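You operate a simulated robot arm through the tools that you are given. There is no shell and no other tool. Be economical: measure what you need, move in short steps, check, and stop when the job is done.

You are at the controls of a simulated robot arm. One attempt, no reset.

TASK
Take the 30 ml carton from the top of the far left bench and put it on top of the box there. Switch the red switch on. Put the green pad on the top of the far left bench away on the shelf of the square table. Press the on key of the tall scale to switch it off. Press the on key of the tray scale to switch it on. Take the case and put it on the top of the far left bench. Take the white pad on the top of the small bench and put it away on the shelf of the square table. Take the bottle from the top of the small bench and put it on the top of the grey scale. The order is free. Set down upright: carton, bottle.

Only the result counts: the job must be done as asked and must still hold three seconds after the hand-in. Knocking over, shifting, dropping, spilling or breaking anything else fails it.

THE ROBOT
A 7-joint arm with a vacuum gripper on a trunk, on a base that drives. Base frame: it is fixed to the floor where the robot stands at the start and does not move with it; the origin is under the middle of the robot, x ahead of it, y to its left, z up; the surface under the hand at the start is at about z = 0.88. Readings come in m, rad, newtons and seconds.
Its first joint turns from -2.601 to 2.601 rad. Places, roughly: bottle [-1.75, 0.75, 1]; box (16x15x9 cm) [0.7, -0.3, 0.9]; carton [0.75, 0.25, 1]; case (16x10x5 cm) [1.3, -1.9, 0.9]; green pad [0.5, 1, 1]; on key of the tall scale [-0.9, -1.8, 1]; on key of the tray scale [-0.8, -2.3, 0.8]; red switch [0.6, -0.1, 0.9]; shelf of the square table (28x26 cm) [-1.44, -3.14, 0.36]; top of the far left bench [0.6, 0.3, 0.9]; top of the grey scale [-2.7, -3.9, 0.9]; white pad [-1.5, 0.75, 1]. Payload 1.06 kg.
Tool frame: the origin (TCP) lies in the middle of the cups' lips, and z points out of the cups. The gripper has 1 cup of 0.024 m across, covering 0.024 by 0.024 m (tool x, y); the bellows give 0.008 m. With the vacuum on, a cup seals on a smooth face that it is pressed against (1 to 4 N); it does not hold porous or soft things. The pull reaches 23 N.
Orientation is that of the tool frame in the base frame, as a unit quaternion [w, x, y, z]. With the cups facing straight down, the tool's x points along the base's -x, its y along +y and its z along -z.

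THE INTERFACE
- The arm moves only by the tool apply_moves. Its argument "deltas" is a list of rows, each a list of 2 entries, a list of its own where there are three numbers: the shift along the base's x, y, z in m, then the turn, a rotation vector about the base's x, y, z in rad. In form: [[[x, y, z], [rx, ry, rz]], ...]. A call has 1 to 8 rows; each row shifts and turns the commanded pose from where the row before left it. "suction" is the vacuum: 1 switches it on, 0 off, set as the call begins (left out, the last holds). Each row takes 0.2 s and may step no farther than 0.05 m and 0.15 rad from the row before; otherwise, or with a gripper value out of range, the whole call is refused. Where a pose cannot be reached the arm comes as near as it can. A force on the tool above 40 N (or 10 N above the force at the start of the call, whichever is more), or a blocked arm, ends the call early, and 0.2 s more pass. The pull builds up within a second once a cup has sealed. Time passes only in rows, and 0.2 s behind the last, so rows that do not move give it time. It gives the time, the measured TCP pose, the force on the tool (base axes) and the pull of the vacuum at its end, in the units of the frame above (readings bear some noise), with the torque about the TCP (base axes, N m) and any sound that the robot's microphone picked up.
- Cameras (640 x 400 px; columns grow to the right, rows downward): "scene" is now at [0.0382, 0.1796, 1.6166]; the picture's right is [0.11, -0.99, 0.00], its down [-0.66, -0.07, -0.75] and it looks along [0.75, 0.08, -0.66] (base axes); focal length 214 px, centre (320, 200). "wrist" rides on the gripper at [0.078, 0.019, -0.096] in the tool frame; the picture's right is [-0.24, 0.97, 0.00], its down [-0.71, -0.17, -0.69] and it looks along [-0.67, -0.16, 0.73] (tool axes); focal length 243 px, centre (320, 200). There is no depth. A picture from a camera that has moved, and an enlarged one, comes with that camera's place and axes in the base frame and with its lens.
- snapshot(camera): a new picture of that camera. No time passes.
- slide_trunk(by): slides the trunk up (or, below 0, down) by that many m; the arm and the scene camera ride with it, the base frame stays. It gives what a move gives, with no picture.
- roll_base(legs): drives the robot by 1 to 6 legs, each [ahead, turn to the left] in m and rad, along the robot's own axes; the way and the turn of a leg run together, so that a leg with both is an arc; at most 1.5 m and 3.142 rad a leg. The arm and the cameras ride along, it lands a little off, and it stops where it bumps. It gives what a move gives.
- head_to(pan, tilt): turns the head with the scene camera to pan (to the left, within 2.705 rad either way) and tilt (down, from -0.506 to 1.204), counted from straight ahead of the robot. It gives what a move gives.
- enlarge(camera, box): a new picture of the part [left, top, right, bottom] of that camera's present view, enlarged. No time passes.
- job_done(): hands the job in; it is judged then, once.

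Go step by step. Nothing tells you exact positions but the pictures and the camera data: compare them with the known pose of the tool, close in by small moves and look again before you grip or let go. The budget is 196 turns and 162 pictures, counting those below and the enlarged ones. Unless the task says otherwise, let go and move clear before handing in, and close with one line.

The tools are called by a JSON object that holds its "op" and its "data". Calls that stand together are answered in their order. apply_moves: Moves the arm, as the interface text tells. Its arguments: {"type":"object","properties":{"deltas":{"type":"array","items":{"type":"array"}},"suction":{"type":"number"}},"required":["deltas"]} The other tools are called the same way: slide_trunk (by) slides the trunk up or down; roll_base (legs) drives the base; head_to (pan, tilt) turns the head that bears the scene camera; snapshot (camera) takes a picture; enlarge (camera, box) takes an enlarged picture of a part of a camera's view; job_done () hands the job in.

At the start:

```text
time: 0.0
position: [0.7307, 0.278, 1.251]
tool_rot: [0.0, 0.0, 1.0, 0.0]
contact_force: [-0.1, 0.5, 0.2]
moment: [0.01, -0.02, 0.01]
pull: 0.0
trunk travel left (down, up): [-0.675, 0.035]
robot x, y, heading: [-0.0009, 0.0026, 0.001]
head pan, tilt: [0.108, 0.719]
```

scene: 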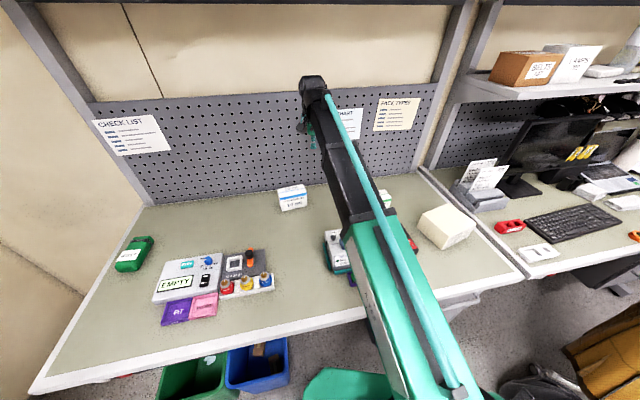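
wrist: 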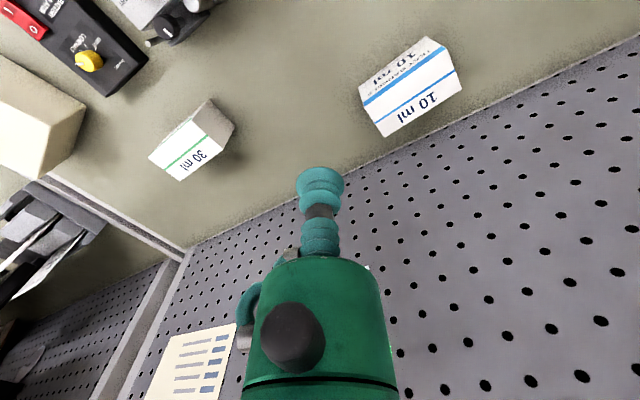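

The 30 ml carton is left of the gripper in the wrist view, at about (0.82, 0.00). I'll move the tool toward it and look again.

{"op": "apply_moves", "data": {"deltas": [[[0, -0.045, 0], [0, 0, 0]], [[0, -0.045, 0], [0, 0, 0]], [[0, -0.045, 0], [0, 0, 0]], [[0, -0.045, 0], [0, 0, 0]], [[0, -0.045, 0], [0, 0, 0]], [[-0.04, 0, 0], [0, 0, 0]], [[-0.04, 0, 0], [0, 0, 0]]]}}

{"op": "snapshot", "data": {"camera": "wrist"}}

{"op": "snapshot", "data": {"camera": "scene"}}

```text
time: 1.6
position: [0.6507, 0.0537, 1.2514]
tool_rot: [0.001, -0.001, 1.0, 0.0]
contact_force: [0.0, 0.3, -0.4]
moment: [0.01, -0.02, -0.01]
pull: 0.0
trunk travel left (down, up): [-0.675, 0.035]
robot x, y, heading: [-0.0025, 0.0003, -0.004]
head pan, tilt: [0.108, 0.719]
```

```text
159 pictures are left
camera wrist: at [0.5732, 0.0711, 1.3465], right [0.24, 0.97, 0.0], down [0.71, -0.17, 0.69], along [0.67, -0.16, -0.73], focal length 243 px, centre (320, 200)
```

wrist: 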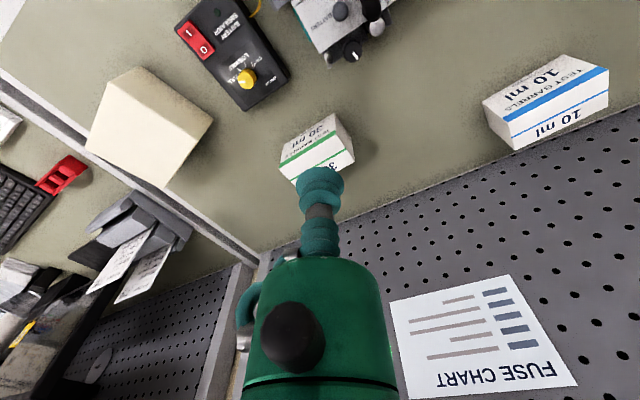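

```text
158 pictures are left
camera scene: at [0.0376, 0.1796, 1.6167], right [0.11, -0.99, 0.0], down [-0.66, -0.07, -0.75], along [0.75, 0.08, -0.66], focal length 214 px, centre (320, 200)
```

scene: 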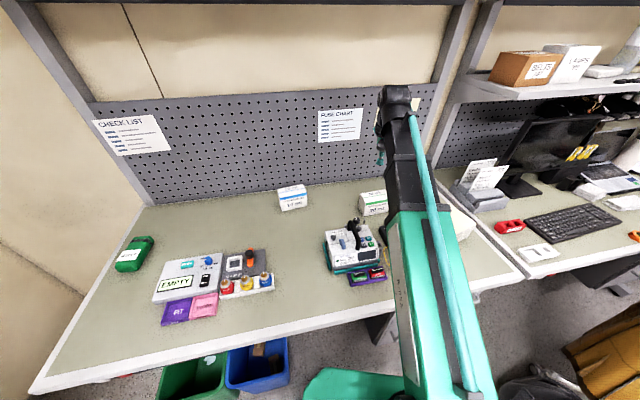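

I can see the carton just behind the gripper head. I'll enlarge it, the switch panel and the left side of the bench.

{"op": "enlarge", "data": {"camera": "wrist", "box": [160, 0, 400, 200]}}

{"op": "enlarge", "data": {"camera": "scene", "box": [260, 160, 500, 310]}}

{"op": "enlarge", "data": {"camera": "scene", "box": [90, 180, 330, 330]}}

```text
2.00 times, centred on (280, 100) of wrist
camera zoom: at [0.5732, 0.0711, 1.3465], right [0.24, 0.97, 0.0], down [0.71, -0.17, 0.69], along [0.67, -0.16, -0.73], focal length 485 px, centre (400, 400)
```

zoom: 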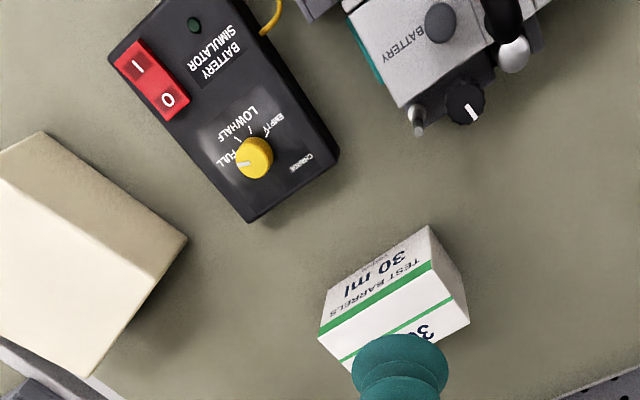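

```text
2.67 times, centred on (380, 235) of scene
camera zoom: at [0.0376, 0.1796, 1.6167], right [0.11, -0.99, 0.0], down [-0.66, -0.07, -0.75], along [0.75, 0.08, -0.66], focal length 572 px, centre (160, 107)
```

zoom: 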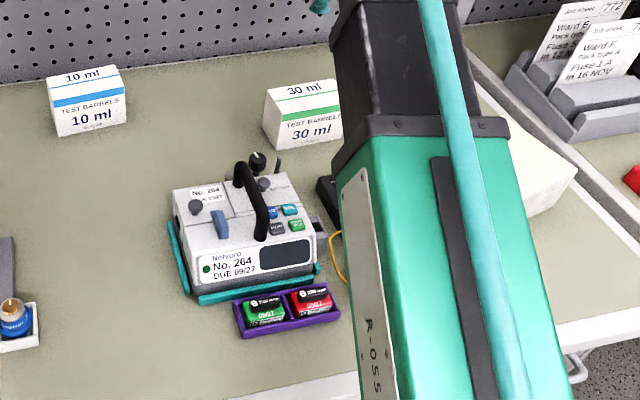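

```text
2.67 times, centred on (210, 255) of scene
camera zoom: at [0.0376, 0.1796, 1.6167], right [0.11, -0.99, 0.0], down [-0.66, -0.07, -0.75], along [0.75, 0.08, -0.66], focal length 572 px, centre (613, 53)
```

zoom: 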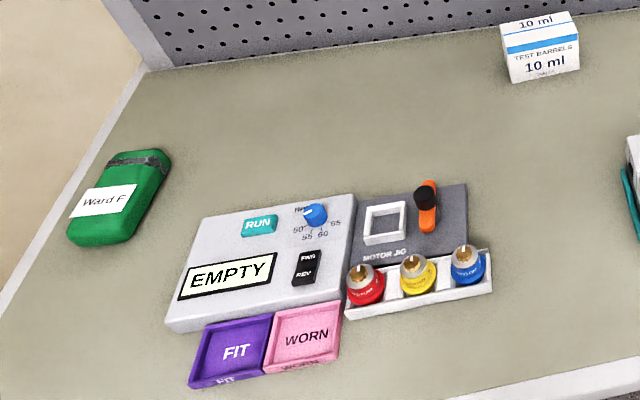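

The carton top is near (0.83, 0.005, ~0.96). I'll move to above it and check.

{"op": "apply_moves", "data": {"deltas": [[[0.045, -0.012, -0.03], [0, 0, 0]], [[0.045, -0.012, -0.03], [0, 0, 0]], [[0.045, -0.012, -0.03], [0, 0, 0]], [[0.042, -0.012, -0.03], [0, 0, 0]], [[0, 0, -0.04], [0, 0, 0]], [[0, 0, -0.02], [0, 0, 0]]]}}

{"op": "snapshot", "data": {"camera": "wrist"}}

{"op": "snapshot", "data": {"camera": "scene"}}

```text
refused: row 1 steps farther than a row can; nothing moved
```

```text
154 pictures are left
camera wrist: at [0.5732, 0.0711, 1.3465], right [0.24, 0.97, 0.0], down [0.71, -0.17, 0.69], along [0.67, -0.16, -0.73], focal length 243 px, centre (320, 200)
```

wrist: 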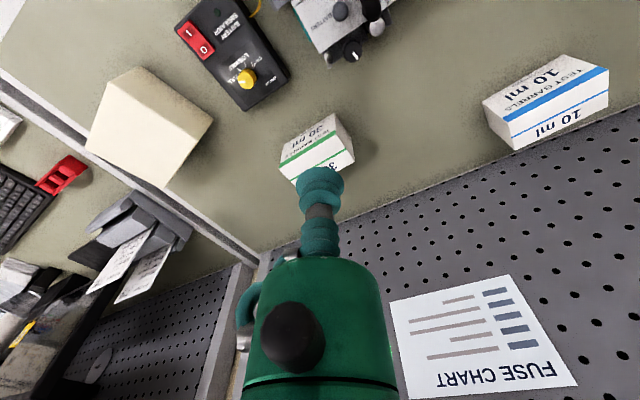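

```text
153 pictures are left
camera scene: at [0.0376, 0.1796, 1.6167], right [0.11, -0.99, 0.0], down [-0.66, -0.07, -0.75], along [0.75, 0.08, -0.66], focal length 214 px, centre (320, 200)
```

scene: 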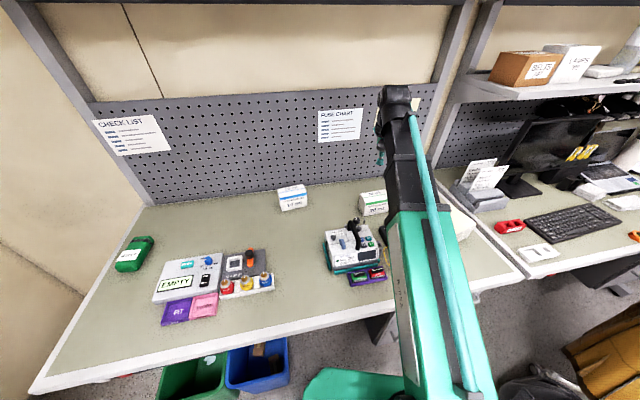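

The step limit is 0.05 m in total, so I'll use smaller rows.

{"op": "apply_moves", "data": {"deltas": [[[0.045, -0.012, 0], [0, 0, 0]], [[0.045, -0.012, 0], [0, 0, 0]], [[0.045, -0.012, 0], [0, 0, 0]], [[0.042, -0.012, 0], [0, 0, 0]], [[0, 0, -0.045], [0, 0, 0]], [[0, 0, -0.045], [0, 0, 0]], [[0, 0, -0.045], [0, 0, 0]], [[0, 0, -0.045], [0, 0, 0]]]}}

{"op": "snapshot", "data": {"camera": "wrist"}}

{"op": "snapshot", "data": {"camera": "scene"}}

```text
time: 3.4
position: [0.8291, 0.0053, 1.07]
tool_rot: [0.0, 0.0, 1.0, 0.0]
contact_force: [-0.6, 0.5, 0.4]
moment: [0.01, -0.03, -0.01]
pull: 0.1
trunk travel left (down, up): [-0.675, 0.035]
robot x, y, heading: [-0.0014, -0.0003, -0.0]
head pan, tilt: [0.108, 0.719]
```

```text
152 pictures are left
camera wrist: at [0.7517, 0.0241, 1.1659], right [0.24, 0.97, 0.0], down [0.71, -0.17, 0.68], along [0.67, -0.16, -0.73], focal length 243 px, centre (320, 200)
```

wrist: 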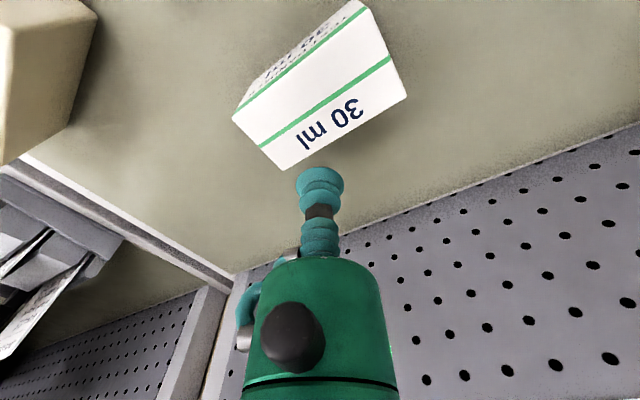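

```text
151 pictures are left
camera scene: at [0.0385, 0.1795, 1.6167], right [0.11, -0.99, 0.0], down [-0.66, -0.07, -0.75], along [0.75, 0.08, -0.66], focal length 214 px, centre (320, 200)
```

scene: 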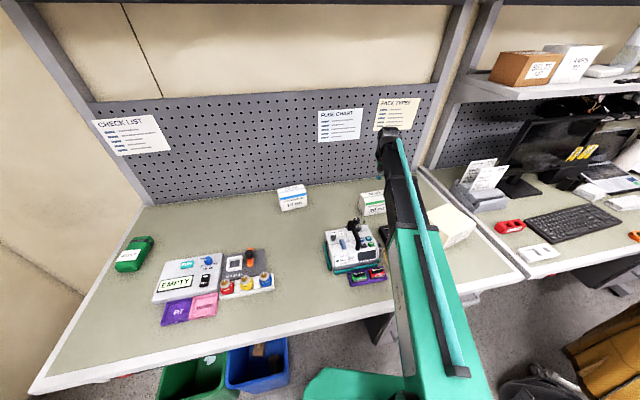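

The triangulated carton top centre is about (0.825, 0.008, 0.964). I'll descend with the vacuum on and finish in fine steps.

{"op": "apply_moves", "data": {"deltas": [[[-0.003, 0.003, -0.045], [0, 0, 0]], [[0, 0, -0.045], [0, 0, 0]], [[0, 0, -0.005], [0, 0, 0]], [[0, 0, -0.003], [0, 0, 0]], [[0, 0, -0.003], [0, 0, 0]], [[0, 0, -0.003], [0, 0, 0]], [[0, 0, -0.003], [0, 0, 0]]], "suction": 1}}

```text
time: 5.0
position: [0.8252, 0.0086, 0.9661]
tool_rot: [0.002, -0.001, 1.0, 0.001]
contact_force: [3.4, -1.4, 18.8]
moment: [0.02, 0.07, 0.05]
pull: 22.7
trunk travel left (down, up): [-0.675, 0.035]
robot x, y, heading: [0.0009, -0.0019, -0.0]
head pan, tilt: [0.108, 0.719]
```

Sealed with 22.7 N of pull. I'll lift straight up and look for the box.

{"op": "apply_moves", "data": {"deltas": [[[0, 0, 0.01], [0, 0, 0]], [[0, 0, 0.03], [0, 0, 0]], [[0, 0, 0.045], [0, 0, 0]], [[0, 0, 0.045], [0, 0, 0]], [[0, 0, 0.045], [0, 0, 0]], [[0, 0, 0.045], [0, 0, 0]], [[-0.03, -0.03, 0], [0, 0, 0]], [[-0.03, -0.03, 0], [0, 0, 0]]]}}

{"op": "snapshot", "data": {"camera": "wrist"}}

```text
time: 6.8
position: [0.766, -0.0509, 1.1815]
tool_rot: [0.0, -0.001, 1.0, 0.0]
contact_force: [0.6, -0.9, -3.3]
moment: [-0.02, 0.01, 0.01]
pull: 23.4
trunk travel left (down, up): [-0.675, 0.035]
robot x, y, heading: [-0.0001, 0.0007, -0.004]
head pan, tilt: [0.108, 0.719]
```

```text
150 pictures are left
camera wrist: at [0.6892, -0.0338, 1.2774], right [0.23, 0.97, 0.0], down [0.71, -0.17, 0.68], along [0.67, -0.16, -0.73], focal length 243 px, centre (320, 200)
```

wrist: 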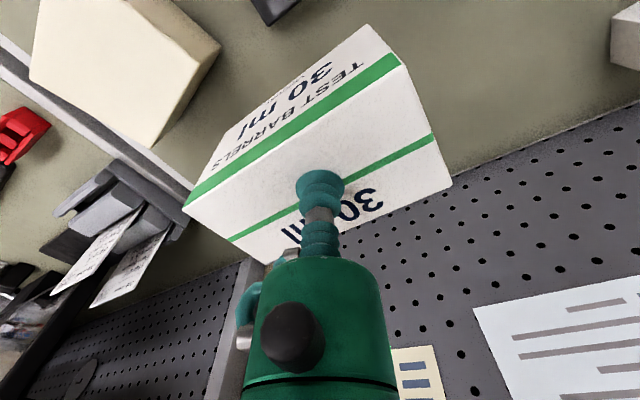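

The box top centre computes to about (0.72, -0.29, 0.97). I'll carry the carton over it and check.

{"op": "apply_moves", "data": {"deltas": [[[-0.009, -0.047, 0], [0, 0, 0]], [[-0.009, -0.047, 0], [0, 0, 0]], [[-0.009, -0.047, 0], [0, 0, 0]], [[-0.009, -0.047, 0], [0, 0, 0]], [[-0.009, -0.049, 0], [0, 0, 0]]]}}

{"op": "snapshot", "data": {"camera": "wrist"}}

{"op": "enlarge", "data": {"camera": "scene", "box": [320, 130, 560, 280]}}

```text
time: 8.0
position: [0.7199, -0.2903, 1.184]
tool_rot: [0.0, 0.001, 1.0, 0.0]
contact_force: [1.3, 0.1, -3.3]
moment: [0.02, 0.05, 0.03]
pull: 22.4
trunk travel left (down, up): [-0.675, 0.035]
robot x, y, heading: [-0.002, -0.0006, -0.0]
head pan, tilt: [0.108, 0.719]
```

```text
149 pictures are left
camera wrist: at [0.6425, -0.2729, 1.2793], right [0.24, 0.97, 0.0], down [0.71, -0.17, 0.68], along [0.67, -0.16, -0.73], focal length 243 px, centre (320, 200)
```

wrist: 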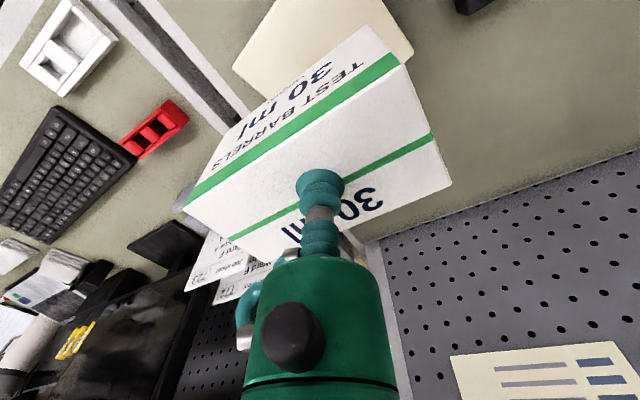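

```text
2.67 times, centred on (440, 205) of scene
camera zoom: at [0.0383, 0.1787, 1.6167], right [0.11, -0.99, 0.0], down [-0.66, -0.07, -0.75], along [0.75, 0.08, -0.66], focal length 572 px, centre (0, 187)
```

zoom: 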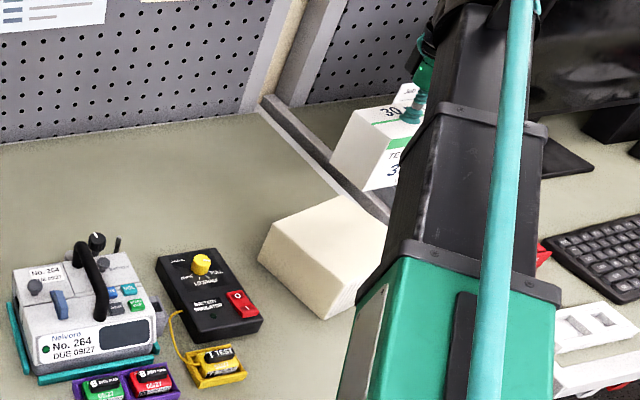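

The box top corners agree in both cameras, putting the centre at about (0.709, -0.294). I'll correct by 1 cm, then lower to about z = 1.062.

{"op": "apply_moves", "data": {"deltas": [[[-0.01, -0.004, -0.03], [0, 0, 0]], [[0, 0, -0.04], [0, 0, 0]], [[0, 0, -0.035], [0, 0, 0]], [[0, 0, -0.008], [0, 0, 0]], [[0, 0, -0.004], [0, 0, 0]], [[0, 0, -0.003], [0, 0, 0]]]}}

{"op": "enlarge", "data": {"camera": "scene", "box": [360, 130, 520, 230]}}

```text
time: 9.4
position: [0.7105, -0.2925, 1.0639]
tool_rot: [-0.001, 0.0, 1.0, 0.0]
contact_force: [-0.8, 0.1, -2.9]
moment: [0.02, 0.02, 0.01]
pull: 23.0
trunk travel left (down, up): [-0.675, 0.035]
robot x, y, heading: [0.0006, 0.0001, 0.003]
head pan, tilt: [0.108, 0.719]
```

```text
4.00 times, centred on (440, 180) of scene
camera zoom: at [0.0385, 0.1793, 1.6167], right [0.11, -0.99, 0.0], down [-0.66, -0.07, -0.75], along [0.75, 0.08, -0.66], focal length 858 px, centre (-160, 280)
```

zoom: 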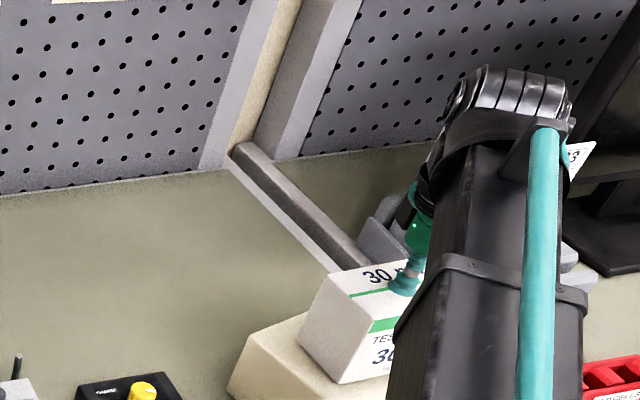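

Nearly touching. I'll lower in fine steps.

{"op": "apply_moves", "data": {"deltas": [[[0, 0, -0.003], [0, 0, 0]], [[0, 0, -0.002], [0, 0, 0]], [[0, 0, -0.002], [0, 0, 0]]]}}

```text
time: 10.2
position: [0.7105, -0.2921, 1.0594]
tool_rot: [0.001, 0.0, 1.0, 0.0]
contact_force: [0.7, -0.1, 8.4]
moment: [0.01, -0.03, -0.01]
pull: 23.2
trunk travel left (down, up): [-0.675, 0.035]
robot x, y, heading: [0.0004, 0.0043, -0.004]
head pan, tilt: [0.108, 0.719]
```

Contact at 8 N, so the carton is on the box. I'll release and rise.

{"op": "apply_moves", "data": {"deltas": [[[0, 0, 0.002], [0, 0, 0]], [[0, 0, 0], [0, 0, 0]], [[0, 0, 0], [0, 0, 0]], [[0, 0, 0], [0, 0, 0]]], "suction": 0}}

{"op": "apply_moves", "data": {"deltas": [[[0, 0, 0.01], [0, 0, 0]], [[0, 0, 0.04], [0, 0, 0]], [[0, 0, 0.045], [0, 0, 0]], [[0, 0, 0.045], [0, 0, 0]], [[-0.04, 0.03, 0], [0, 0, 0]], [[-0.04, 0.03, 0], [0, 0, 0]], [[-0.04, 0.03, 0], [0, 0, 0]], [[-0.02, 0.04, 0], [0, 0, 0]]]}}

{"op": "snapshot", "data": {"camera": "wrist"}}

{"op": "snapshot", "data": {"camera": "scene"}}

```text
time: 11.2
position: [0.7095, -0.2923, 1.0595]
tool_rot: [0.0, 0.0, 1.0, -0.001]
contact_force: [0.5, 0.9, 0.4]
moment: [-0.02, -0.04, 0.02]
pull: 0.0
trunk travel left (down, up): [-0.675, 0.035]
robot x, y, heading: [0.0018, 0.0028, 0.0]
head pan, tilt: [0.108, 0.719]
```

```text
time: 13.0
position: [0.5687, -0.16, 1.2008]
tool_rot: [0.0, 0.0, 1.0, 0.0]
contact_force: [0.5, -0.2, 0.1]
moment: [-0.02, -0.01, 0.03]
pull: 0.0
trunk travel left (down, up): [-0.675, 0.035]
robot x, y, heading: [-0.0008, 0.0001, 0.001]
head pan, tilt: [0.108, 0.719]
```

```text
146 pictures are left
camera wrist: at [0.491, -0.1409, 1.2966], right [0.23, 0.97, 0.0], down [0.71, -0.17, 0.69], along [0.67, -0.16, -0.73], focal length 243 px, centre (320, 200)
```

wrist: 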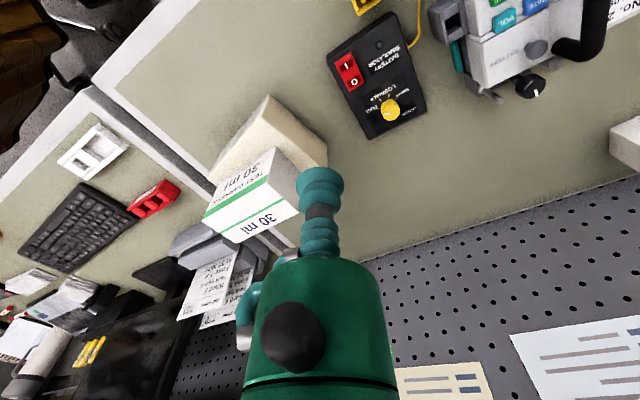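

```text
145 pictures are left
camera scene: at [0.0379, 0.1802, 1.6166], right [0.11, -0.99, 0.0], down [-0.66, -0.07, -0.75], along [0.75, 0.08, -0.66], focal length 214 px, centre (320, 200)
```

scene: 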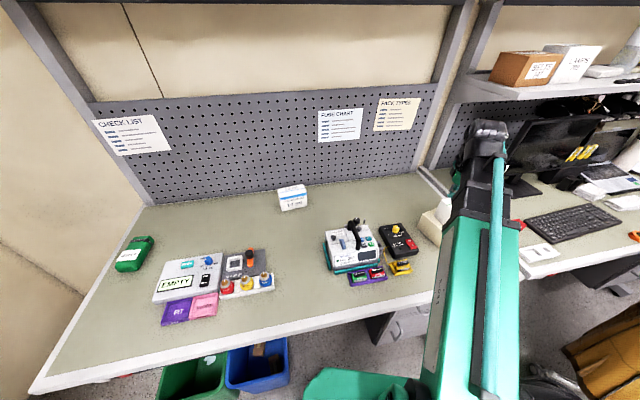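

The carton stands on the box. Now I'll inspect the red switch.

{"op": "enlarge", "data": {"camera": "wrist", "box": [300, 0, 460, 150]}}

{"op": "enlarge", "data": {"camera": "scene", "box": [370, 210, 440, 280]}}

```text
2.67 times, centred on (380, 75) of wrist
camera zoom: at [0.491, -0.1409, 1.2966], right [0.23, 0.97, 0.0], down [0.71, -0.17, 0.69], along [0.67, -0.16, -0.73], focal length 647 px, centre (160, 533)
```

zoom: 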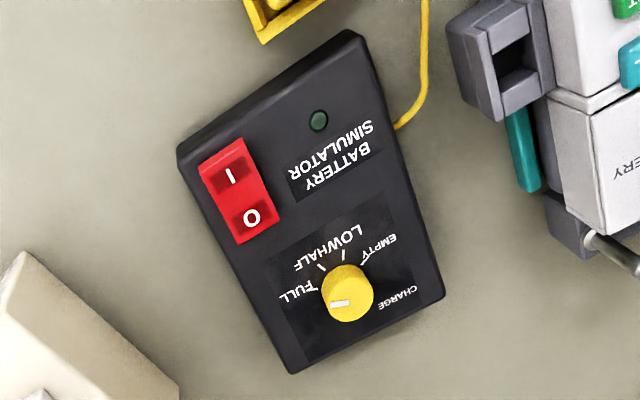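

```text
5.71 times, centred on (405, 245) of scene
camera zoom: at [0.0379, 0.1802, 1.6166], right [0.11, -0.99, 0.0], down [-0.66, -0.07, -0.75], along [0.75, 0.08, -0.66], focal length 1226 px, centre (-166, -57)
```

zoom: 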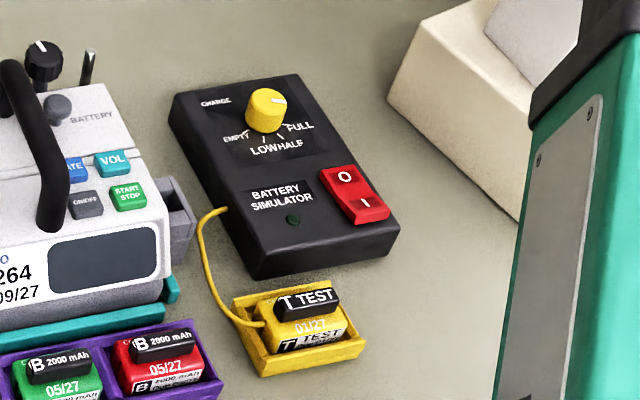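

The lamp is dark and "I" is the end nearest the robot, at about (0.591, -0.131, 0.92). I'll move over it and look.

{"op": "apply_moves", "data": {"deltas": [[[0.02, 0.028, 0], [0, 0, 0]], [[0, 0, -0.05], [0, 0, 0]], [[0, 0, -0.05], [0, 0, 0]], [[0, 0, -0.05], [0, 0, 0]], [[0, 0, -0.05], [0, 0, 0]], [[0, 0, -0.04], [0, 0, 0]]]}}

{"op": "snapshot", "data": {"camera": "wrist"}}

{"op": "enlarge", "data": {"camera": "scene", "box": [370, 190, 450, 270]}}

```text
time: 14.4
position: [0.5909, -0.1325, 0.9593]
tool_rot: [0.001, 0.0, 1.0, 0.0]
contact_force: [-0.4, 0.1, -0.1]
moment: [0.01, -0.01, -0.01]
pull: 0.1
trunk travel left (down, up): [-0.675, 0.035]
robot x, y, heading: [0.0019, 0.0035, -0.003]
head pan, tilt: [0.108, 0.719]
```

```text
142 pictures are left
camera wrist: at [0.5144, -0.115, 1.0547], right [0.24, 0.97, 0.0], down [0.71, -0.17, 0.69], along [0.67, -0.16, -0.73], focal length 243 px, centre (320, 200)
```

wrist: 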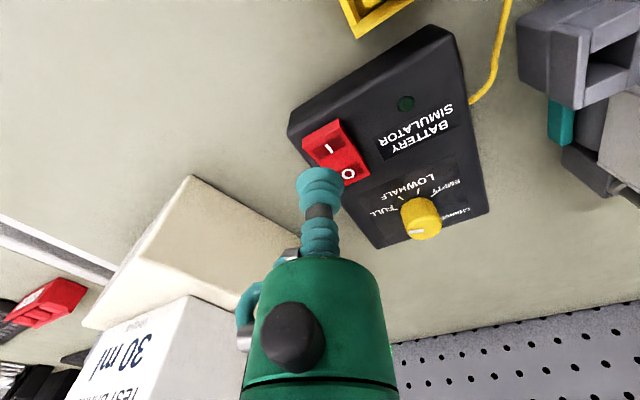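

```text
5.00 times, centred on (410, 230) of scene
camera zoom: at [0.0384, 0.1796, 1.6167], right [0.11, -0.99, 0.0], down [-0.66, -0.07, -0.75], along [0.75, 0.08, -0.66], focal length 1072 px, centre (-130, 50)
```

zoom: 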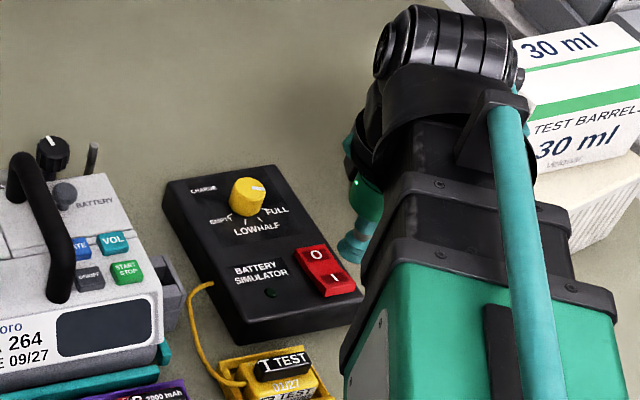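

The estimate is confirmed. I'll press the I end in small steps.

{"op": "apply_moves", "data": {"deltas": [[[0.001, 0.003, -0.015], [0, 0, 0]], [[0, 0, -0.01], [0, 0, 0]], [[0, 0, -0.006], [0, 0, 0]], [[0, 0, -0.004], [0, 0, 0]], [[0, 0, -0.004], [0, 0, 0]], [[0, 0, -0.004], [0, 0, 0]]]}}

{"op": "enlarge", "data": {"camera": "scene", "box": [370, 190, 450, 270]}}

```text
time: 15.8
position: [0.5909, -0.1315, 0.9175]
tool_rot: [0.0, 0.0, 1.0, 0.0]
contact_force: [-3.1, -0.3, 5.8]
moment: [0.0, -0.04, 0.06]
pull: 0.1
trunk travel left (down, up): [-0.675, 0.035]
robot x, y, heading: [0.0027, 0.0022, 0.001]
head pan, tilt: [0.108, 0.719]
```

```text
5.00 times, centred on (410, 230) of scene
camera zoom: at [0.0373, 0.1795, 1.6168], right [0.11, -0.99, 0.0], down [-0.66, -0.07, -0.75], along [0.75, 0.08, -0.66], focal length 1072 px, centre (-130, 50)
```

zoom: 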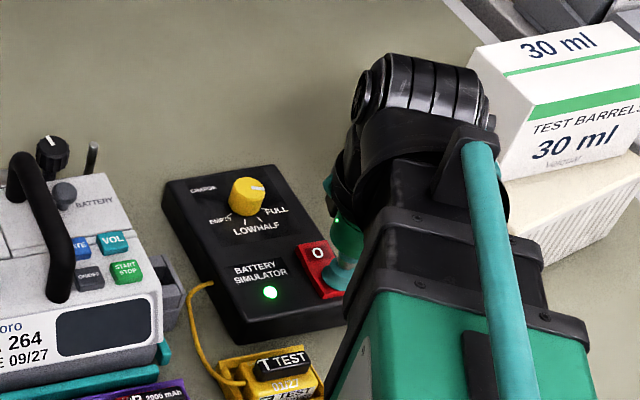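

The lamp is lit, so the switch is on. I'll rise, then look around for the green pad, the floor and the rest of the room.

{"op": "apply_moves", "data": {"deltas": [[[0, 0, 0.03], [0, 0, 0]], [[0, 0, 0.05], [0, 0, 0]], [[0, 0, 0.05], [0, 0, 0]], [[0, 0, 0.05], [0, 0, 0]], [[0, 0, 0.05], [0, 0, 0]], [[0, 0, 0.05], [0, 0, 0]]]}}

{"op": "head_to", "data": {"pan": 0.9, "tilt": 1.1}}

{"op": "snapshot", "data": {"camera": "scene"}}

{"op": "head_to", "data": {"pan": 2.3, "tilt": 0.6}}

{"op": "snapshot", "data": {"camera": "scene"}}

{"op": "head_to", "data": {"pan": -2.4, "tilt": 0.5}}

{"op": "snapshot", "data": {"camera": "scene"}}

{"op": "head_to", "data": {"pan": -1.2, "tilt": 0.5}}

{"op": "snapshot", "data": {"camera": "scene"}}

```text
time: 17.2
position: [0.5895, -0.1325, 1.2003]
tool_rot: [0.0, 0.0, 1.0, 0.0]
contact_force: [0.8, 0.4, 0.3]
moment: [-0.04, -0.01, -0.02]
pull: 0.1
trunk travel left (down, up): [-0.675, 0.035]
robot x, y, heading: [0.0027, -0.0029, -0.005]
head pan, tilt: [0.108, 0.719]
```

```text
time: 18.3
position: [0.5898, -0.1319, 1.1994]
tool_rot: [0.0, 0.001, 1.0, 0.0]
contact_force: [0.7, -0.7, -0.4]
moment: [0.01, 0.02, 0.03]
pull: 0.1
trunk travel left (down, up): [-0.675, 0.035]
robot x, y, heading: [-0.004, 0.0045, 0.002]
head pan, tilt: [0.901, 1.1]
```

```text
139 pictures are left
camera scene: at [-0.0062, 0.2198, 1.5884], right [0.78, -0.62, 0.0], down [-0.55, -0.7, -0.45], along [0.28, 0.36, -0.89], focal length 214 px, centre (320, 200)
```

scene: 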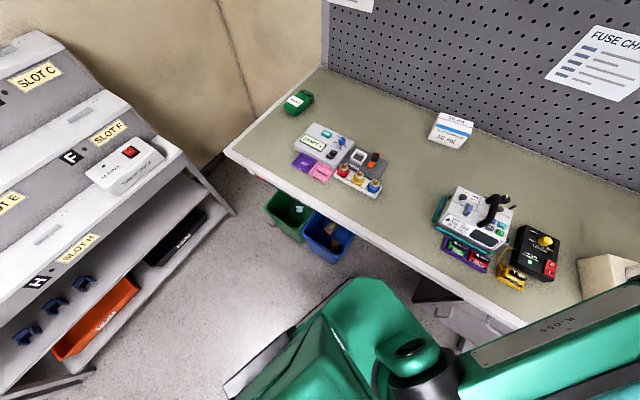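

```text
time: 19.9
position: [0.5898, -0.1319, 1.1989]
tool_rot: [0.001, 0.0, 1.0, 0.0]
contact_force: [-0.1, -0.3, -0.3]
moment: [0.01, -0.02, -0.01]
pull: 0.2
trunk travel left (down, up): [-0.675, 0.035]
robot x, y, heading: [-0.0007, 0.0043, -0.001]
head pan, tilt: [2.3, 0.6]
```

```text
138 pictures are left
camera scene: at [-0.1043, 0.2363, 1.6269], right [0.75, 0.67, 0.0], down [0.38, -0.42, -0.82], along [-0.55, 0.62, -0.57], focal length 214 px, centre (320, 200)
```

scene: 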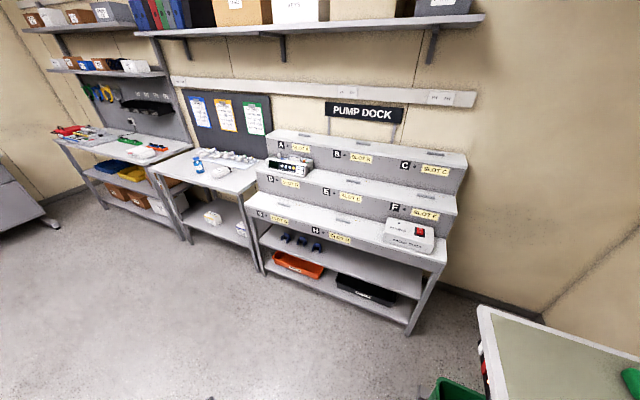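

```text
time: 23.6
position: [0.5905, -0.1326, 1.199]
tool_rot: [0.001, 0.0, 1.0, 0.001]
contact_force: [0.1, 0.6, 0.6]
moment: [-0.01, 0.02, 0.0]
pull: 0.1
trunk travel left (down, up): [-0.675, 0.035]
robot x, y, heading: [0.001, -0.0009, 0.001]
head pan, tilt: [-2.4, 0.499]
```

```text
137 pictures are left
camera scene: at [-0.1125, 0.1088, 1.6361], right [-0.68, 0.74, 0.0], down [0.35, 0.32, -0.88], along [-0.65, -0.59, -0.48], focal length 214 px, centre (320, 200)
```

scene: 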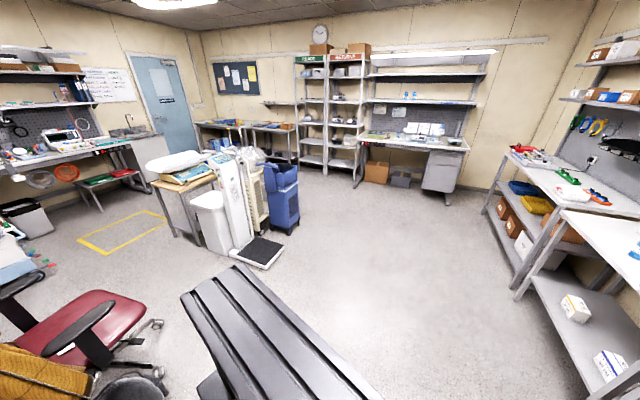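

```text
time: 25.0
position: [0.5898, -0.1321, 1.1986]
tool_rot: [0.0, 0.0, 1.0, 0.001]
contact_force: [-0.1, 0.2, -0.4]
moment: [-0.01, -0.01, 0.01]
pull: 0.0
trunk travel left (down, up): [-0.675, 0.035]
robot x, y, heading: [-0.0022, 0.0014, 0.002]
head pan, tilt: [-1.201, 0.499]
```

```text
136 pictures are left
camera scene: at [-0.0126, 0.0855, 1.6361], right [-0.93, -0.36, 0.0], down [-0.17, 0.45, -0.88], along [0.32, -0.82, -0.48], focal length 214 px, centre (320, 200)
```

scene: 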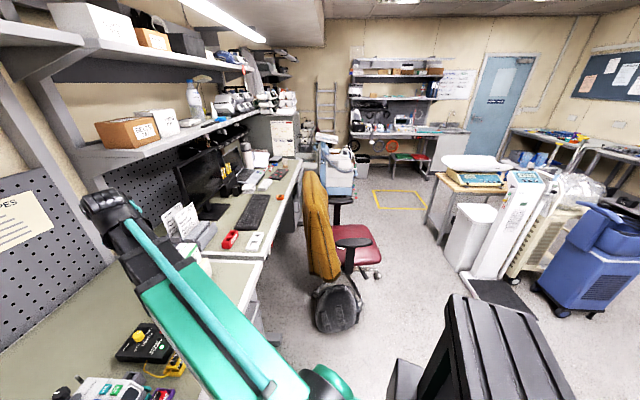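

The Ward F item must be the green pad, at about (0.45, 0.96). It is out of reach from here, so I'll back off from the bench and move left, squared to it (the bench is turned by about 0.33 rad).

{"op": "roll_base", "data": {"legs": [[-0.5, 0], [0, 1.04], [0.518, 0], [0, -0.71]]}}

{"op": "head_to", "data": {"pan": 0.4, "tilt": 0.8}}

{"op": "snapshot", "data": {"camera": "scene"}}

{"op": "snapshot", "data": {"camera": "wrist"}}

```text
time: 35.1
position: [0.3625, 0.513, 1.1993]
tool_rot: [0.0, -0.163, 0.987, 0.0]
contact_force: [-0.7, 0.1, -0.1]
moment: [0.02, -0.01, -0.01]
pull: 0.1
trunk travel left (down, up): [-0.675, 0.035]
robot x, y, heading: [-0.2407, 0.4462, 0.33]
head pan, tilt: [-1.201, 0.499]
```

```text
time: 36.8
position: [0.362, 0.514, 1.199]
tool_rot: [0.001, -0.162, 0.987, 0.001]
contact_force: [0.2, 0.8, -0.1]
moment: [0.01, 0.03, 0.01]
pull: 0.1
trunk travel left (down, up): [-0.675, 0.035]
robot x, y, heading: [-0.2387, 0.4474, 0.326]
head pan, tilt: [0.4, 0.799]
```

```text
135 pictures are left
camera scene: at [-0.2762, 0.6485, 1.6101], right [0.66, -0.75, 0.0], down [-0.54, -0.48, -0.7], along [0.52, 0.46, -0.72], focal length 214 px, centre (320, 200)
```

scene: 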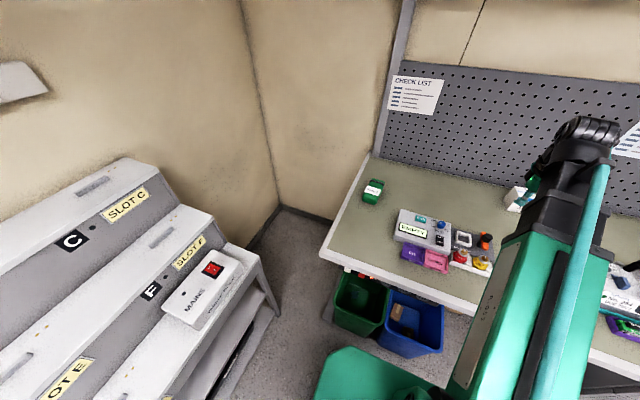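

```text
134 pictures are left
camera wrist: at [0.2835, 0.5052, 1.2949], right [-0.09, 1.0, 0.0], down [0.73, 0.07, 0.69], along [0.68, 0.06, -0.73], focal length 243 px, centre (320, 200)
```

wrist: 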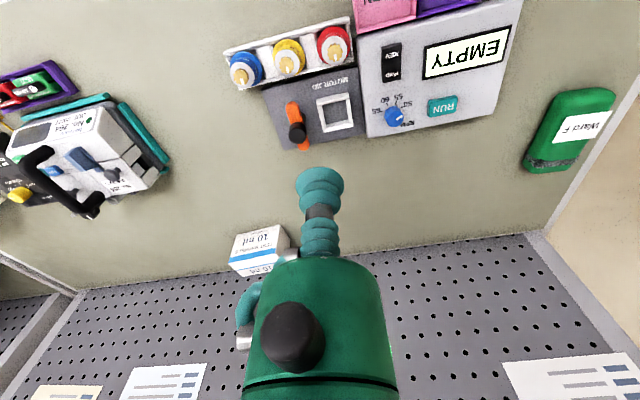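

The pad centre is at about (0.44, 0.95, 0.915). I'll go above it.

{"op": "apply_moves", "data": {"deltas": [[[0.008, 0.048, 0], [0, 0, 0]], [[0.008, 0.048, 0], [0, 0, 0]], [[0.008, 0.048, 0], [0, 0, 0]], [[0.008, 0.048, 0], [0, 0, 0]], [[0.008, 0.048, 0], [0, 0, 0]], [[0.008, 0.048, 0], [0, 0, 0]], [[0.008, 0.048, 0], [0, 0, 0]], [[0.008, 0.048, 0], [0, 0, 0]]]}}

{"op": "apply_moves", "data": {"deltas": [[[0.014, 0.046, 0], [0, 0, 0]], [[0, 0, -0.05], [0, 0, 0]], [[0, 0, -0.05], [0, 0, 0]], [[0, 0, -0.05], [0, 0, 0]]]}}

{"op": "snapshot", "data": {"camera": "wrist"}}

{"op": "enlarge", "data": {"camera": "scene", "box": [330, 150, 430, 220]}}

```text
time: 38.6
position: [0.4264, 0.898, 1.2012]
tool_rot: [0.0, -0.163, 0.987, 0.0]
contact_force: [0.1, -0.1, -0.3]
moment: [-0.01, 0.05, 0.0]
pull: 0.0
trunk travel left (down, up): [-0.675, 0.035]
robot x, y, heading: [-0.2386, 0.4472, 0.327]
head pan, tilt: [0.4, 0.799]
```

```text
time: 39.6
position: [0.4428, 0.9428, 1.0496]
tool_rot: [-0.001, -0.164, 0.987, 0.0]
contact_force: [0.0, 0.7, 0.2]
moment: [0.02, 0.01, 0.0]
pull: 0.0
trunk travel left (down, up): [-0.675, 0.035]
robot x, y, heading: [-0.2402, 0.4502, 0.324]
head pan, tilt: [0.4, 0.799]
```

```text
133 pictures are left
camera wrist: at [0.3629, 0.9349, 1.1458], right [-0.09, 1.0, 0.0], down [0.73, 0.07, 0.69], along [0.68, 0.06, -0.73], focal length 243 px, centre (320, 200)
```

wrist: 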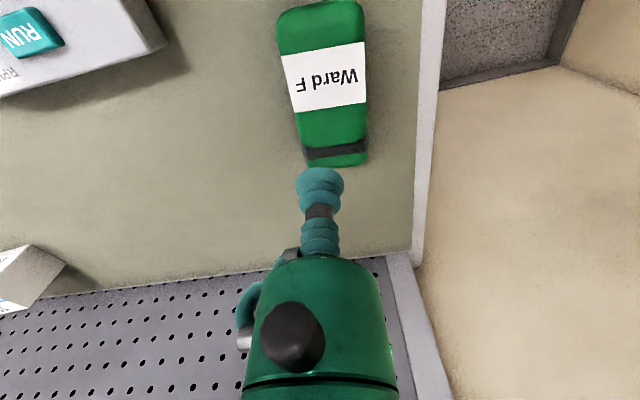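

```text
5.71 times, centred on (380, 185) of scene
camera zoom: at [-0.276, 0.649, 1.6101], right [0.67, -0.75, 0.0], down [-0.54, -0.48, -0.7], along [0.52, 0.46, -0.72], focal length 1226 px, centre (-23, 286)
```

zoom: 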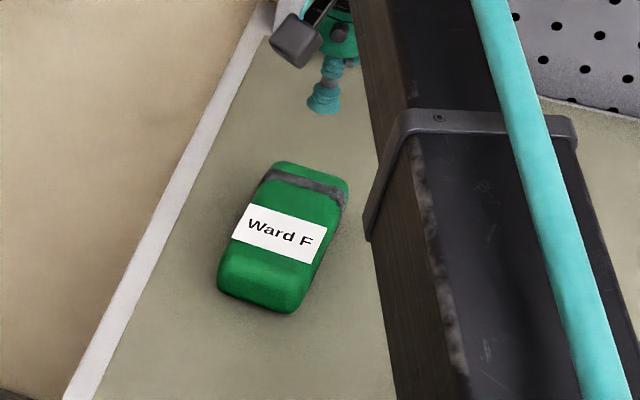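

The label centre is at about (0.425, 0.942, 0.928). I'll descend onto the label with the vacuum on.

{"op": "apply_moves", "data": {"deltas": [[[-0.018, -0.002, -0.045], [0, 0, 0]], [[0, 0, -0.045], [0, 0, 0]], [[0, 0, -0.02], [0, 0, 0]], [[0, 0, -0.004], [0, 0, 0]], [[0, 0, -0.004], [0, 0, 0]], [[0, 0, -0.003], [0, 0, 0]]], "suction": 1}}

```text
time: 41.0
position: [0.4225, 0.941, 0.9282]
tool_rot: [0.0, -0.164, 0.987, 0.0]
contact_force: [-0.3, 0.6, -0.1]
moment: [0.0, 0.01, 0.02]
pull: 0.0
trunk travel left (down, up): [-0.675, 0.035]
robot x, y, heading: [-0.2393, 0.4512, 0.33]
head pan, tilt: [0.4, 0.799]
```

{"op": "apply_moves", "data": {"deltas": [[[0, 0, -0.003], [0, 0, 0]], [[0, 0, -0.003], [0, 0, 0]], [[0, 0, -0.003], [0, 0, 0]], [[0, 0, 0], [0, 0, 0]]]}}

```text
time: 42.0
position: [0.4222, 0.9416, 0.9204]
tool_rot: [0.0, -0.164, 0.987, 0.0]
contact_force: [7.4, 5.6, 19.7]
moment: [-0.03, 0.06, 0.03]
pull: 22.8
trunk travel left (down, up): [-0.675, 0.035]
robot x, y, heading: [-0.2413, 0.4476, 0.324]
head pan, tilt: [0.4, 0.799]
```

Sealed. I'll lift, bring the pad in front of the robot and raise it for travel.

{"op": "apply_moves", "data": {"deltas": [[[0, 0, 0.01], [0, 0, 0]], [[0, 0, 0.03], [0, 0, 0]], [[0, 0, 0.05], [0, 0, 0]], [[0, 0, 0.05], [0, 0, 0]], [[0, 0, 0.05], [0, 0, 0]], [[0, 0, 0.05], [0, 0, 0]], [[0, 0, 0.05], [0, 0, 0]]]}}

{"op": "apply_moves", "data": {"deltas": [[[-0.013, -0.043, 0], [0, 0, 0]], [[-0.013, -0.043, 0], [0, 0, 0]], [[-0.013, -0.043, 0], [0, 0, 0]], [[-0.013, -0.043, 0], [0, 0, 0]], [[-0.013, -0.043, 0], [0, 0, 0]], [[-0.013, -0.043, 0], [0, 0, 0]], [[-0.013, -0.043, 0], [0, 0, 0]]]}}

{"op": "snapshot", "data": {"camera": "wrist"}}

```text
time: 43.6
position: [0.4217, 0.9399, 1.2105]
tool_rot: [0.0, -0.164, 0.986, 0.0]
contact_force: [-0.3, -0.2, -2.9]
moment: [-0.01, 0.08, 0.01]
pull: 22.8
trunk travel left (down, up): [-0.675, 0.035]
robot x, y, heading: [-0.2411, 0.4495, 0.331]
head pan, tilt: [0.4, 0.799]
```

```text
time: 45.2
position: [0.331, 0.6405, 1.2076]
tool_rot: [0.0, -0.163, 0.987, 0.0]
contact_force: [0.6, -0.6, -3.3]
moment: [-0.03, 0.07, -0.03]
pull: 22.6
trunk travel left (down, up): [-0.675, 0.035]
robot x, y, heading: [-0.2367, 0.4506, 0.328]
head pan, tilt: [0.4, 0.799]
```

```text
131 pictures are left
camera wrist: at [0.2507, 0.6324, 1.3039], right [-0.09, 1.0, 0.0], down [0.73, 0.07, 0.68], along [0.68, 0.06, -0.73], focal length 243 px, centre (320, 200)
```

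wrist: 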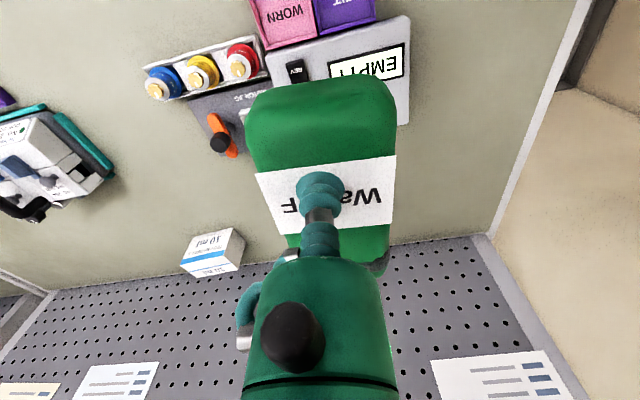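

The pad is held. I'll back off, turn toward the open floor and look before driving.

{"op": "roll_base", "data": {"legs": [[-0.45, 0], [0, 1.8], [0, 1.81]]}}

{"op": "head_to", "data": {"pan": 0.0, "tilt": 0.45}}

{"op": "snapshot", "data": {"camera": "scene"}}

{"op": "head_to", "data": {"pan": 0.9, "tilt": 0.35}}

{"op": "snapshot", "data": {"camera": "scene"}}

```text
time: 56.5
position: [-1.082, -0.1257, 1.2083]
tool_rot: [0.0, 0.922, 0.386, 0.0]
contact_force: [0.0, -0.3, -1.6]
moment: [0.09, -0.05, -0.03]
pull: 23.0
trunk travel left (down, up): [-0.675, 0.035]
robot x, y, heading: [-0.6624, 0.3038, -2.349]
head pan, tilt: [0.4, 0.799]
```

```text
time: 57.4
position: [-1.0828, -0.1254, 1.2083]
tool_rot: [0.0, 0.923, 0.386, 0.001]
contact_force: [0.3, 0.9, -3.0]
moment: [0.11, -0.04, 0.0]
pull: 23.2
trunk travel left (down, up): [-0.675, 0.035]
robot x, y, heading: [-0.6612, 0.3032, -2.345]
head pan, tilt: [0.0, 0.45]
```

```text
130 pictures are left
camera scene: at [-0.5728, 0.1489, 1.6404], right [-0.71, 0.7, 0.0], down [0.31, 0.31, -0.9], along [-0.63, -0.64, -0.44], focal length 214 px, centre (320, 200)
```

scene: 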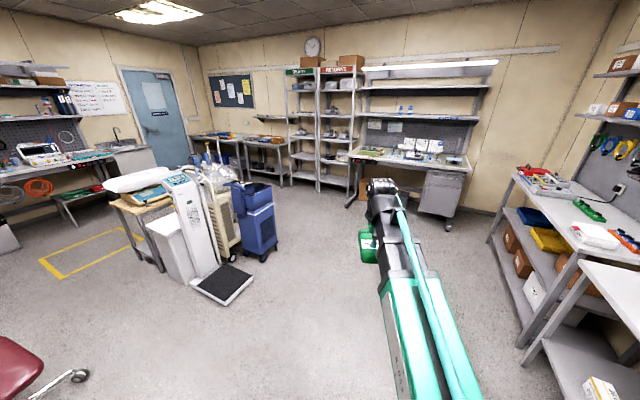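

```text
time: 58.6
position: [-1.0826, -0.1266, 1.2082]
tool_rot: [0.0, 0.923, 0.386, 0.0]
contact_force: [0.5, -0.2, -1.9]
moment: [0.1, -0.08, 0.02]
pull: 23.0
trunk travel left (down, up): [-0.675, 0.035]
robot x, y, heading: [-0.6596, 0.2998, -2.351]
head pan, tilt: [0.901, 0.351]
```

```text
129 pictures are left
camera scene: at [-0.497, 0.122, 1.6497], right [-0.99, -0.12, 0.0], down [-0.04, 0.34, -0.94], along [0.11, -0.93, -0.34], focal length 214 px, centre (320, 200)
```

scene: 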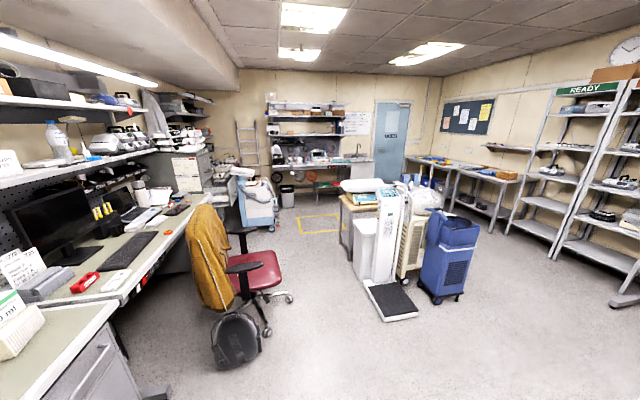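

I'll zoom in on the group of objects near the tall scale to find the square table.

{"op": "enlarge", "data": {"camera": "scene", "box": [330, 140, 530, 320]}}

{"op": "head_to", "data": {"pan": 0.3, "tilt": 0.35}}

{"op": "enlarge", "data": {"camera": "scene", "box": [130, 130, 370, 310]}}

```text
2.22 times, centred on (430, 230) of scene
camera zoom: at [-0.497, 0.122, 1.6497], right [-0.99, -0.12, 0.0], down [-0.04, 0.34, -0.94], along [0.11, -0.93, -0.34], focal length 477 px, centre (76, 133)
```

zoom: 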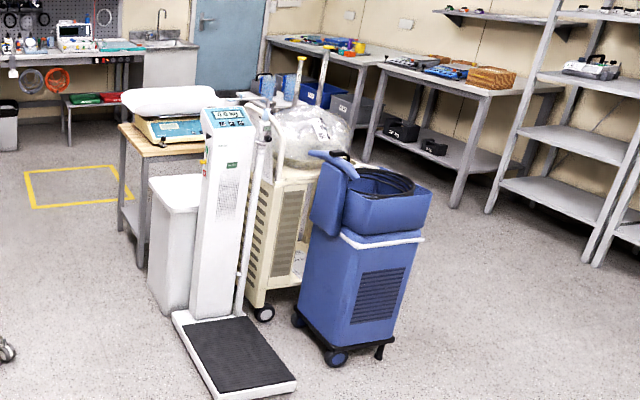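

```text
time: 59.6
position: [-1.0829, -0.1267, 1.2068]
tool_rot: [-0.001, 0.923, 0.385, 0.0]
contact_force: [0.3, 0.3, -2.5]
moment: [0.06, -0.06, 0.01]
pull: 22.2
trunk travel left (down, up): [-0.675, 0.035]
robot x, y, heading: [-0.6606, 0.3018, -2.347]
head pan, tilt: [0.3, 0.351]
```

```text
2.22 times, centred on (250, 220) of scene
camera zoom: at [-0.5511, 0.1317, 1.6497], right [-0.89, 0.46, 0.0], down [0.16, 0.31, -0.94], along [-0.43, -0.83, -0.34], focal length 477 px, centre (476, 156)
```

zoom: 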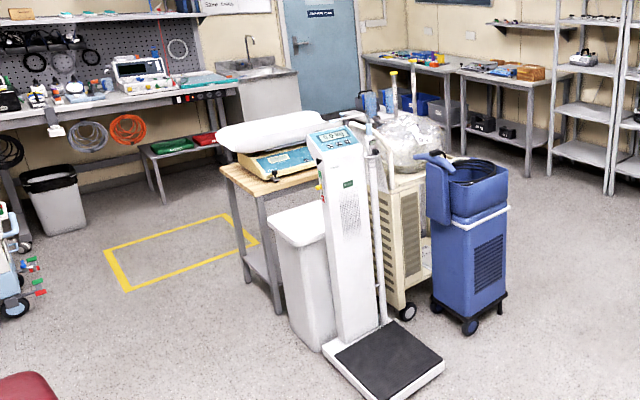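

The square table must be behind the group (suction canisters, blue cart). I'll drive along the open floor to the right of the cart and look from there.

{"op": "roll_base", "data": {"legs": [[1.1, -0.05], [1.1, 0]]}}

{"op": "head_to", "data": {"pan": 0.7, "tilt": 0.4}}

{"op": "snapshot", "data": {"camera": "scene"}}

```text
time: 70.5
position: [-2.7419, -1.5869, 1.2078]
tool_rot: [0.0, 0.937, 0.35, 0.0]
contact_force: [-1.3, 0.0, -3.2]
moment: [0.09, -0.07, 0.01]
pull: 23.0
trunk travel left (down, up): [-0.675, 0.035]
robot x, y, heading: [-2.2863, -1.1947, -2.432]
head pan, tilt: [0.3, 0.351]
```

```text
time: 71.4
position: [-2.7418, -1.5868, 1.2072]
tool_rot: [0.0, 0.937, 0.35, 0.0]
contact_force: [1.0, -0.1, -2.1]
moment: [0.09, -0.07, 0.02]
pull: 23.1
trunk travel left (down, up): [-0.675, 0.035]
robot x, y, heading: [-2.2856, -1.1947, -2.426]
head pan, tilt: [0.7, 0.4]
```

```text
126 pictures are left
camera scene: at [-2.1567, -1.3844, 1.6452], right [-0.99, 0.16, 0.0], down [0.06, 0.38, -0.92], along [-0.14, -0.91, -0.39], focal length 214 px, centre (320, 200)
```

scene: 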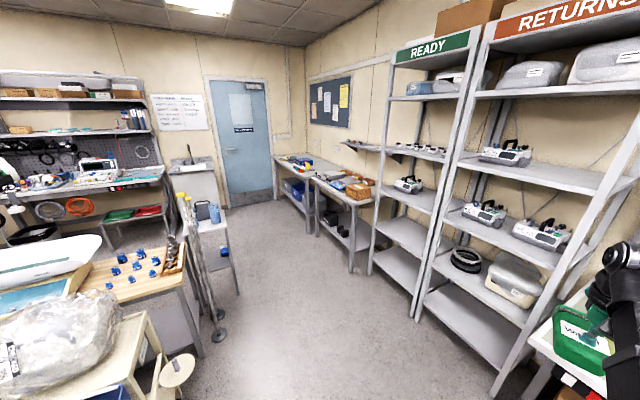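

There it is: the small square table with a shelf, behind the IV poles. I'll zoom in on it and on the grey-scale benches.

{"op": "enlarge", "data": {"camera": "scene", "box": [150, 180, 270, 350]}}

{"op": "enlarge", "data": {"camera": "scene", "box": [260, 130, 400, 290]}}

```text
2.35 times, centred on (210, 265) of scene
camera zoom: at [-2.1567, -1.3844, 1.6452], right [-0.99, 0.16, 0.0], down [0.06, 0.38, -0.92], along [-0.14, -0.91, -0.39], focal length 505 px, centre (579, 47)
```

zoom: 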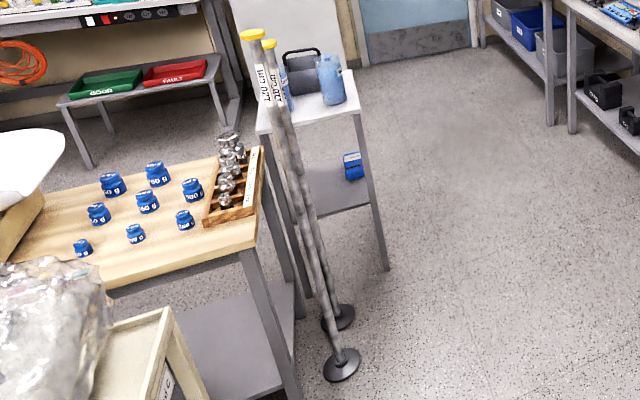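

```text
2.50 times, centred on (330, 210) of scene
camera zoom: at [-2.1567, -1.3844, 1.6452], right [-0.99, 0.16, 0.0], down [0.06, 0.38, -0.92], along [-0.14, -0.91, -0.39], focal length 536 px, centre (295, 175)
```

zoom: 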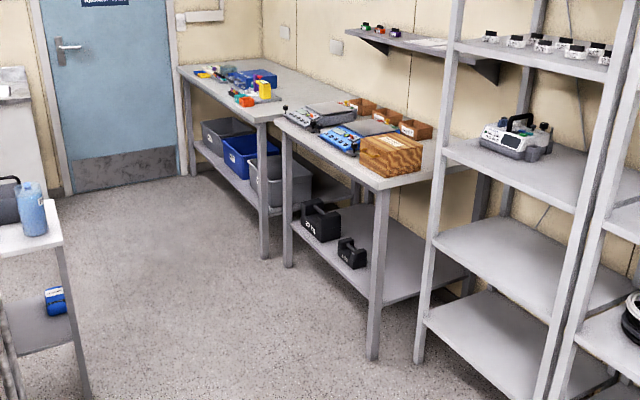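

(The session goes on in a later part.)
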